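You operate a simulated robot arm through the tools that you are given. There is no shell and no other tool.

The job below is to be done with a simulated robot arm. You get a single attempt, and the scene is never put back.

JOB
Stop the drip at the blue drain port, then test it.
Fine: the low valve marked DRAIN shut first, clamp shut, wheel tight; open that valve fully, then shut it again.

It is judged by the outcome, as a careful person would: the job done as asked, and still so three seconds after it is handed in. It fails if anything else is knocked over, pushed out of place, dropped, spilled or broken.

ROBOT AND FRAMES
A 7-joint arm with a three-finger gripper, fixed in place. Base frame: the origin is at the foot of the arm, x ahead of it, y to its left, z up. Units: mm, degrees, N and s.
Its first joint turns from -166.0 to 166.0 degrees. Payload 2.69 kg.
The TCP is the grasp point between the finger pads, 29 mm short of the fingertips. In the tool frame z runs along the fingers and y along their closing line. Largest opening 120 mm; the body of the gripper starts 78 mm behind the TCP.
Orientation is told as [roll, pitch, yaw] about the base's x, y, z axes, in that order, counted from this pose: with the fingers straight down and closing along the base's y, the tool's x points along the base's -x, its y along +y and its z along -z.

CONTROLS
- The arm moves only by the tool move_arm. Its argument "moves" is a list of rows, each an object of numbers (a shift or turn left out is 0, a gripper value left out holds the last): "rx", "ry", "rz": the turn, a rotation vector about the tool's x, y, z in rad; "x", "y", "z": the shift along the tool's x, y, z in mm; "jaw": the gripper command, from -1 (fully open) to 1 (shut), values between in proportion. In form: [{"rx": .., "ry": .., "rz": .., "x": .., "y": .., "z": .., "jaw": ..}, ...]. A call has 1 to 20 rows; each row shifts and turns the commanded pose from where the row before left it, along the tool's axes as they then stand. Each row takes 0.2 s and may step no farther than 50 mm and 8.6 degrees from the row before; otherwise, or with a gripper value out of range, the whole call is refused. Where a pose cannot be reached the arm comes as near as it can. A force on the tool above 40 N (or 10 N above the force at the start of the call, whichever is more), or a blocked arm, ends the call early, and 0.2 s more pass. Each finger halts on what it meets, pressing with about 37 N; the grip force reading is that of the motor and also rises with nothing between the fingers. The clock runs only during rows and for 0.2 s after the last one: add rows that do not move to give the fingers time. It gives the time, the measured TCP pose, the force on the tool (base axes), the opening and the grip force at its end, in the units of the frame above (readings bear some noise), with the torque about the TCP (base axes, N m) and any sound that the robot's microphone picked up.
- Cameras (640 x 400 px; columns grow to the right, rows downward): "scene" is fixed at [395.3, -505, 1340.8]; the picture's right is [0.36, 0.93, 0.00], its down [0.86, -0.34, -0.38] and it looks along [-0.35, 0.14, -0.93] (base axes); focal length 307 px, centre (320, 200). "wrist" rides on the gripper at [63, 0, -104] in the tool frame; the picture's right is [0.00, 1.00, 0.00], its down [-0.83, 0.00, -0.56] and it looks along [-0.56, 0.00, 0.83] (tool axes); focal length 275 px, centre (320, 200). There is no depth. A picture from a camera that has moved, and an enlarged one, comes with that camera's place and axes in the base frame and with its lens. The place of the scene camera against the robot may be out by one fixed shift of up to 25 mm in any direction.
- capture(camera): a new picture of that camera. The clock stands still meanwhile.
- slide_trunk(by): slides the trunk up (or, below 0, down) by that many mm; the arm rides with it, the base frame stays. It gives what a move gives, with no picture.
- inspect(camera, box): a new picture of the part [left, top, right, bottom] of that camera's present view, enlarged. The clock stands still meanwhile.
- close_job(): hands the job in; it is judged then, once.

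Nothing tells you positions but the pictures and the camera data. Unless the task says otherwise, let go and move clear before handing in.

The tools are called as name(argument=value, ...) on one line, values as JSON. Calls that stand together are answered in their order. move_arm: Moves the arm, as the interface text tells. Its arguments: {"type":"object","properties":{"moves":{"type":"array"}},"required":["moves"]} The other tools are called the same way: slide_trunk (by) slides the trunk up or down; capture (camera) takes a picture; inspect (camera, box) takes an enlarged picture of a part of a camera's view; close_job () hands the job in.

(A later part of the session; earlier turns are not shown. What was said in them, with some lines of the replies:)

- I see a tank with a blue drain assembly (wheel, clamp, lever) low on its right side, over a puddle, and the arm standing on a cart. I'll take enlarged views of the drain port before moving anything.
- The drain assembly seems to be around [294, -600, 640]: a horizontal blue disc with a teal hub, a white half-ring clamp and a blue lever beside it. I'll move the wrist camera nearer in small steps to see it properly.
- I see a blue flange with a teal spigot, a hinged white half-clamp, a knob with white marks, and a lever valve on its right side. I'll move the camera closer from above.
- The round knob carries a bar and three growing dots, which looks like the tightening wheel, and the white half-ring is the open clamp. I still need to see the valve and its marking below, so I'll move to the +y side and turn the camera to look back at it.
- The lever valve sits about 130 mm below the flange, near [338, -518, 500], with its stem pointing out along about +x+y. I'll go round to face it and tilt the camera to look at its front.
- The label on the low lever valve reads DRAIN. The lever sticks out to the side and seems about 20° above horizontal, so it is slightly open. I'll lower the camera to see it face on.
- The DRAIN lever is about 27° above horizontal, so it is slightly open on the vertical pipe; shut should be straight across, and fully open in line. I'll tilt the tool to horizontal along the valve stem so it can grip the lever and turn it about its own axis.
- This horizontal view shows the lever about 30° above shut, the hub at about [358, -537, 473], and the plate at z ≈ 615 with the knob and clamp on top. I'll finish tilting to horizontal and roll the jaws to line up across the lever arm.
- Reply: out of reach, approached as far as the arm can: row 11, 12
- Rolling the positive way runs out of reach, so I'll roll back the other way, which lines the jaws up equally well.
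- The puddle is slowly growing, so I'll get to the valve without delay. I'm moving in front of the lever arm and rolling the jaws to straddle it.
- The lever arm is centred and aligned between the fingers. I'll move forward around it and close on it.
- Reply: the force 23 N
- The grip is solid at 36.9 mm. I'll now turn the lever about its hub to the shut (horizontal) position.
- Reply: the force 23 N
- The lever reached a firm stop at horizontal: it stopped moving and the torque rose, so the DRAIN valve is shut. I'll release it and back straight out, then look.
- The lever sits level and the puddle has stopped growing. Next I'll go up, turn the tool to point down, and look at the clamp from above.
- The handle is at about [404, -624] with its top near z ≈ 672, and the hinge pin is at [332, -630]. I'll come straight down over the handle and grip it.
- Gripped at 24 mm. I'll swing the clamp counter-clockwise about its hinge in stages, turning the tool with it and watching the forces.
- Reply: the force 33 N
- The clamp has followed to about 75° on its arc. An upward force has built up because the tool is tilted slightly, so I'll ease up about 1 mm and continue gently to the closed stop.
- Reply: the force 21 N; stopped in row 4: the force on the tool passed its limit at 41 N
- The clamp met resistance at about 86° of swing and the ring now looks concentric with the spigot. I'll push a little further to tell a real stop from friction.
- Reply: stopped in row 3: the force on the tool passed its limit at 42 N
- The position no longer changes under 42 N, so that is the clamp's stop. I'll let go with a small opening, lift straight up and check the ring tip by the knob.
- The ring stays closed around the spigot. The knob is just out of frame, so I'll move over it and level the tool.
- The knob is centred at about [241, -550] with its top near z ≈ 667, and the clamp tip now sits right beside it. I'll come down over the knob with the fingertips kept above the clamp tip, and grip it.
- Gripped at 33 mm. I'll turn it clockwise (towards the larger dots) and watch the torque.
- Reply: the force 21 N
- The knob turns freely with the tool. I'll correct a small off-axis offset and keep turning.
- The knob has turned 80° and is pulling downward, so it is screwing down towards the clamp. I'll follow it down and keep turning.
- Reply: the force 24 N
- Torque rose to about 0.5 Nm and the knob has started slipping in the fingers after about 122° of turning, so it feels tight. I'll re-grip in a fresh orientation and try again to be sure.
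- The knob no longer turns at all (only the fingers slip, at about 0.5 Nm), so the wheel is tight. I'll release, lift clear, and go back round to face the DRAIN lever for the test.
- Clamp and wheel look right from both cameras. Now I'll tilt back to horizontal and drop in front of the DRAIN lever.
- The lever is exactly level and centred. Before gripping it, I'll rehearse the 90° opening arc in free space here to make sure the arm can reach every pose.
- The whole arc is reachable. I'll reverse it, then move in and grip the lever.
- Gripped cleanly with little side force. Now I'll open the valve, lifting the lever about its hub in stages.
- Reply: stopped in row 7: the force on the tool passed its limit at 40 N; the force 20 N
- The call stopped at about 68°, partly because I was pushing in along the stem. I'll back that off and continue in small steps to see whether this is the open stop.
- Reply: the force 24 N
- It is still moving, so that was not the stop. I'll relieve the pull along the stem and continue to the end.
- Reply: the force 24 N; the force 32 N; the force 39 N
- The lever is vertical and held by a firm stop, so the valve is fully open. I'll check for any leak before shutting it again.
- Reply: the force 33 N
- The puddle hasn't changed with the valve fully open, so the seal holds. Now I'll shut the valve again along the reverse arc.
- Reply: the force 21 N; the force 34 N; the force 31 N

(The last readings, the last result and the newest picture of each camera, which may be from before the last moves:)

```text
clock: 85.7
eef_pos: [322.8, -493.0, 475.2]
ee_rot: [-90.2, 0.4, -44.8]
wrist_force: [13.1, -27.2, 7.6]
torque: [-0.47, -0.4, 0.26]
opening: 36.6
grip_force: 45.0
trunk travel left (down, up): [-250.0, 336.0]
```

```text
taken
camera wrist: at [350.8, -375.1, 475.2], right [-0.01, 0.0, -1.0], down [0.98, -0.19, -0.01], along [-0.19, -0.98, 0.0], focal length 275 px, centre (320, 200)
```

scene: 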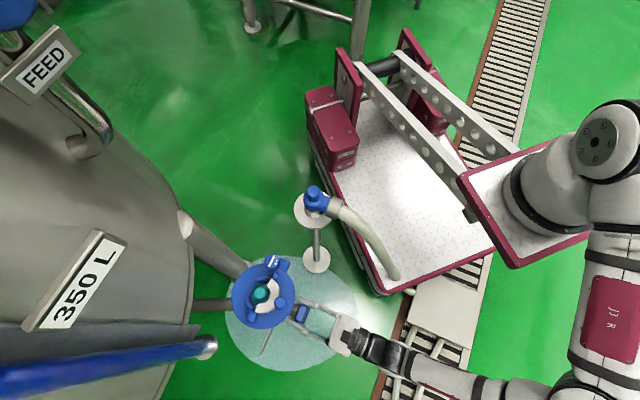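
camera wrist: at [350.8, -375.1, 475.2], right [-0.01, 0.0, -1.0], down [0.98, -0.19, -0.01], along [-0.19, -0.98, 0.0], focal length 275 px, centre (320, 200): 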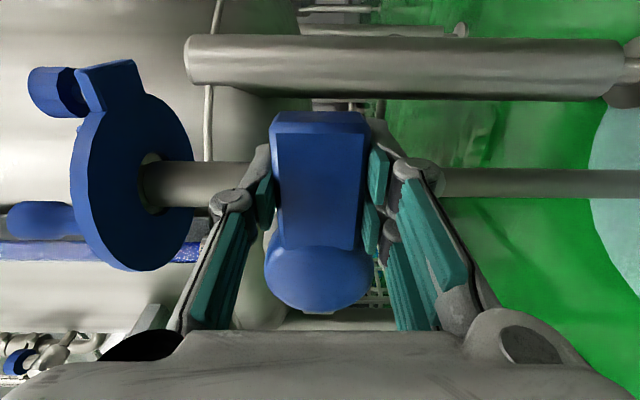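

move_arm(moves=[{"x": -2.5}, {"rz": 0.03, "y": 2.0}, {"rz": 0.02, "y": 1.2}, {}])

```text
clock: 86.7
eef_pos: [322.6, -492.9, 475.2]
ee_rot: [-90.6, -2.5, -45.2]
wrist_force: [1.1, 3.5, 36.4]
torque: [0.95, 1.28, 0.47]
opening: 37.7
grip_force: 45.4
trunk travel left (down, up): [-250.0, 336.0]
```

The lever is back against its shut stop: 36 N upward and 1.6 Nm with no movement. I'll ease off, release and back out.

move_arm(moves=[{"rz": -0.03, "y": -2.0}, {"jaw": 0}, {}, {"z": -20}, {"z": -25}, {"z": -30}, {"z": -35}, {}])

capture(camera="wrist")

inspect(camera="wrist", box=[250, 50, 400, 230])

inspect(camera="scene", box=[205, 235, 365, 375])

```text
clock: 88.5
eef_pos: [401.2, -414.8, 471.8]
ee_rot: [-90.1, -0.7, -45.0]
wrist_force: [0.5, -0.2, -0.3]
torque: [0.0, 0.03, 0.0]
opening: 60.1
grip_force: 0.1
trunk travel left (down, up): [-250.0, 336.0]
```

```text
taken
camera wrist: at [431.0, -297.6, 470.9], right [0.0, -0.01, -1.0], down [0.98, -0.19, 0.0], along [-0.19, -0.98, 0.01], focal length 275 px, centre (320, 200)
```

wrist: 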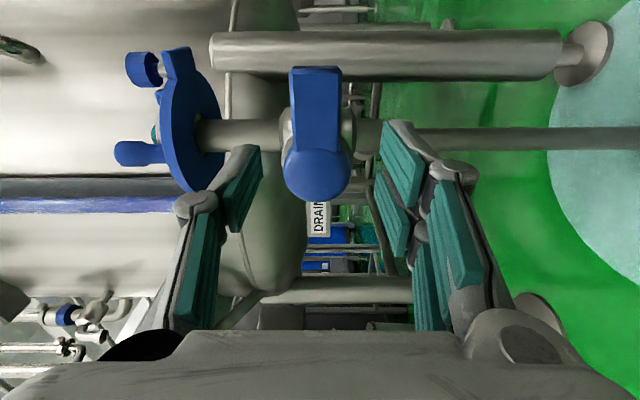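

```text
2.22 times, centred on (325, 140) of wrist
camera zoom: at [431.0, -297.6, 470.9], right [0.0, -0.01, -1.0], down [0.98, -0.19, 0.0], along [-0.19, -0.98, 0.01], focal length 612 px, centre (309, 333)
```

zoom: 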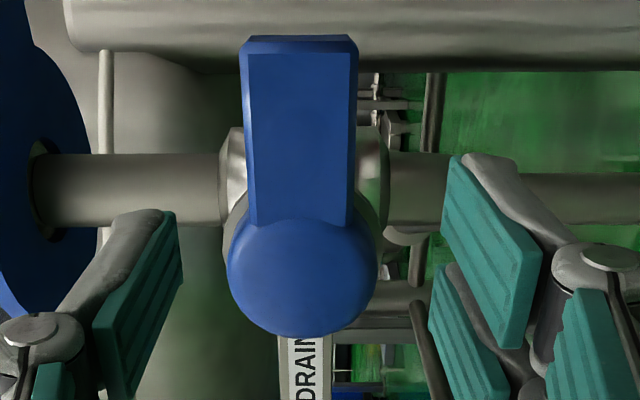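

```text
2.86 times, centred on (285, 305) of scene
camera zoom: at [395.3, -505.0, 1340.8], right [0.36, 0.93, 0.0], down [0.86, -0.34, -0.38], along [-0.35, 0.14, -0.93], focal length 876 px, centre (420, -100)
```

zoom: 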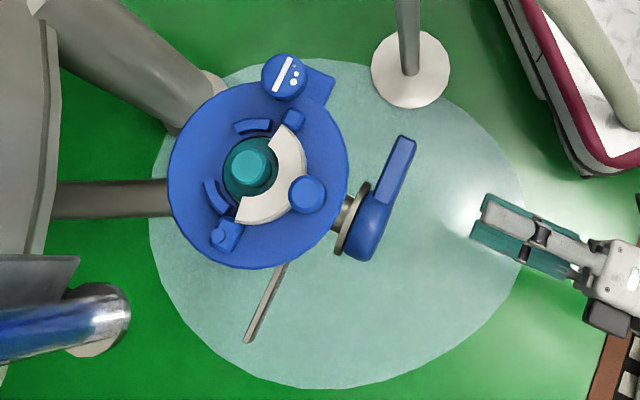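

The lever sits exactly level again, the clamp and knob are unchanged, and the puddle has not grown. I'll back further away, wait a moment and check once more.

move_arm(moves=[{"z": -35}, {"z": -35}, {"y": -40}, {"y": -40}, {"y": -40}, {}, {}, {}, {}, {}])

capture(camera="scene")

inspect(camera="scene", box=[205, 235, 365, 375])

capture(camera="wrist")

```text
clock: 90.7
eef_pos: [451.2, -364.6, 589.9]
ee_rot: [-90.1, -0.7, -45.0]
wrist_force: [0.3, -0.6, 0.7]
torque: [-0.03, 0.01, 0.01]
opening: 60.2
grip_force: 0.0
trunk travel left (down, up): [-250.0, 336.0]
```

```text
taken
```

scene: 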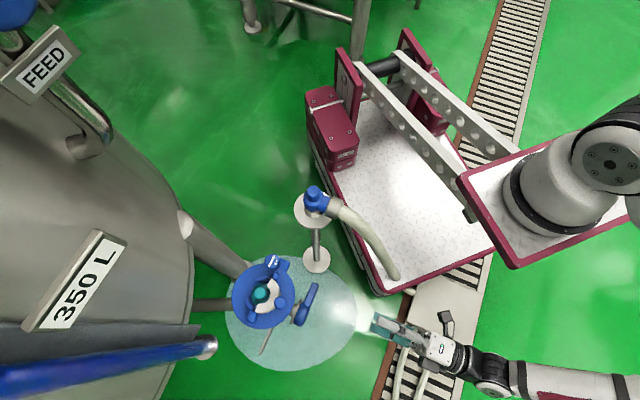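

```text
2.86 times, centred on (285, 305) of scene
camera zoom: at [395.3, -505.0, 1340.8], right [0.36, 0.93, 0.0], down [0.86, -0.34, -0.38], along [-0.35, 0.14, -0.93], focal length 876 px, centre (420, -100)
```

zoom: 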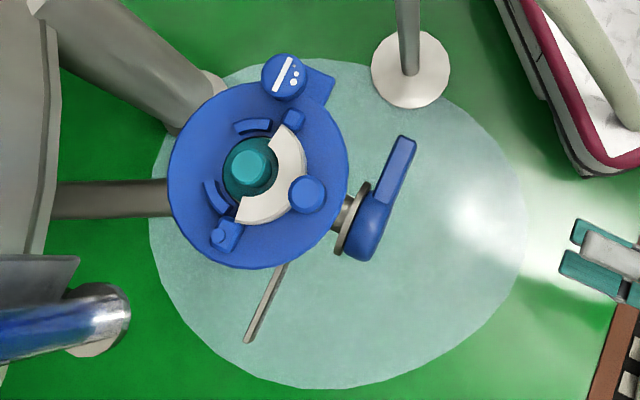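

```text
taken
camera wrist: at [480.6, -247.0, 589.6], right [0.0, -0.01, -1.0], down [0.98, -0.19, 0.01], along [-0.19, -0.98, 0.01], focal length 275 px, centre (320, 200)
```

wrist: 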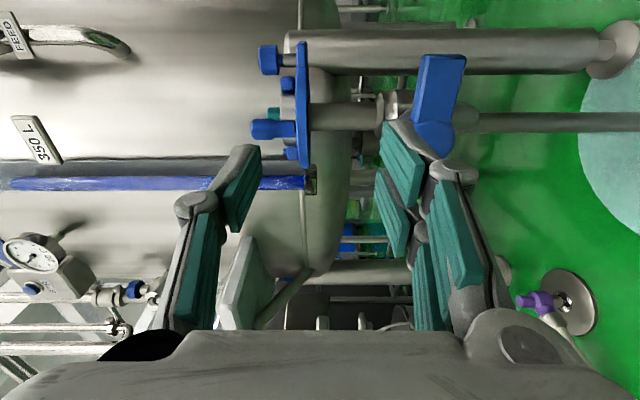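

The DRAIN lever is level at its shut stop, the clamp is closed, the wheel is at its end stop, and the puddle is unchanged. The arm is clear and nothing else has moved, so I'm handing the job in.

close_job()

```text
The job is handed in.
```

The drip at the blue drain port has stopped, and the port held when I tested it with the DRAIN valve fully open. I've handed the job in; no verdict has come back yet.

1. **Valve shut first:** the DRAIN lever was about 30° off level and the puddle was growing. I turned it level against its stop, and the growth stopped.
2. **Clamp shut:** I swung it closed around the spigot until it would not move under about 42 N.
3. **Wheel tight:** it turned about 122° clockwise, then stopped. On a second grip it would not turn, and the fingers slipped at about 0.5 Nm. That is as hard as the gripper could tighten it. I took clockwise as the tightening direction from the usual thread and the growing dots on the knob.
4. **Test:** I opened the valve to its upright stop; the puddle did not grow and no leak showed. I then shut it again to its level stop.

The arm is clear, and nothing else was knocked or moved in the final pictures. The existing puddle is still on the floor.
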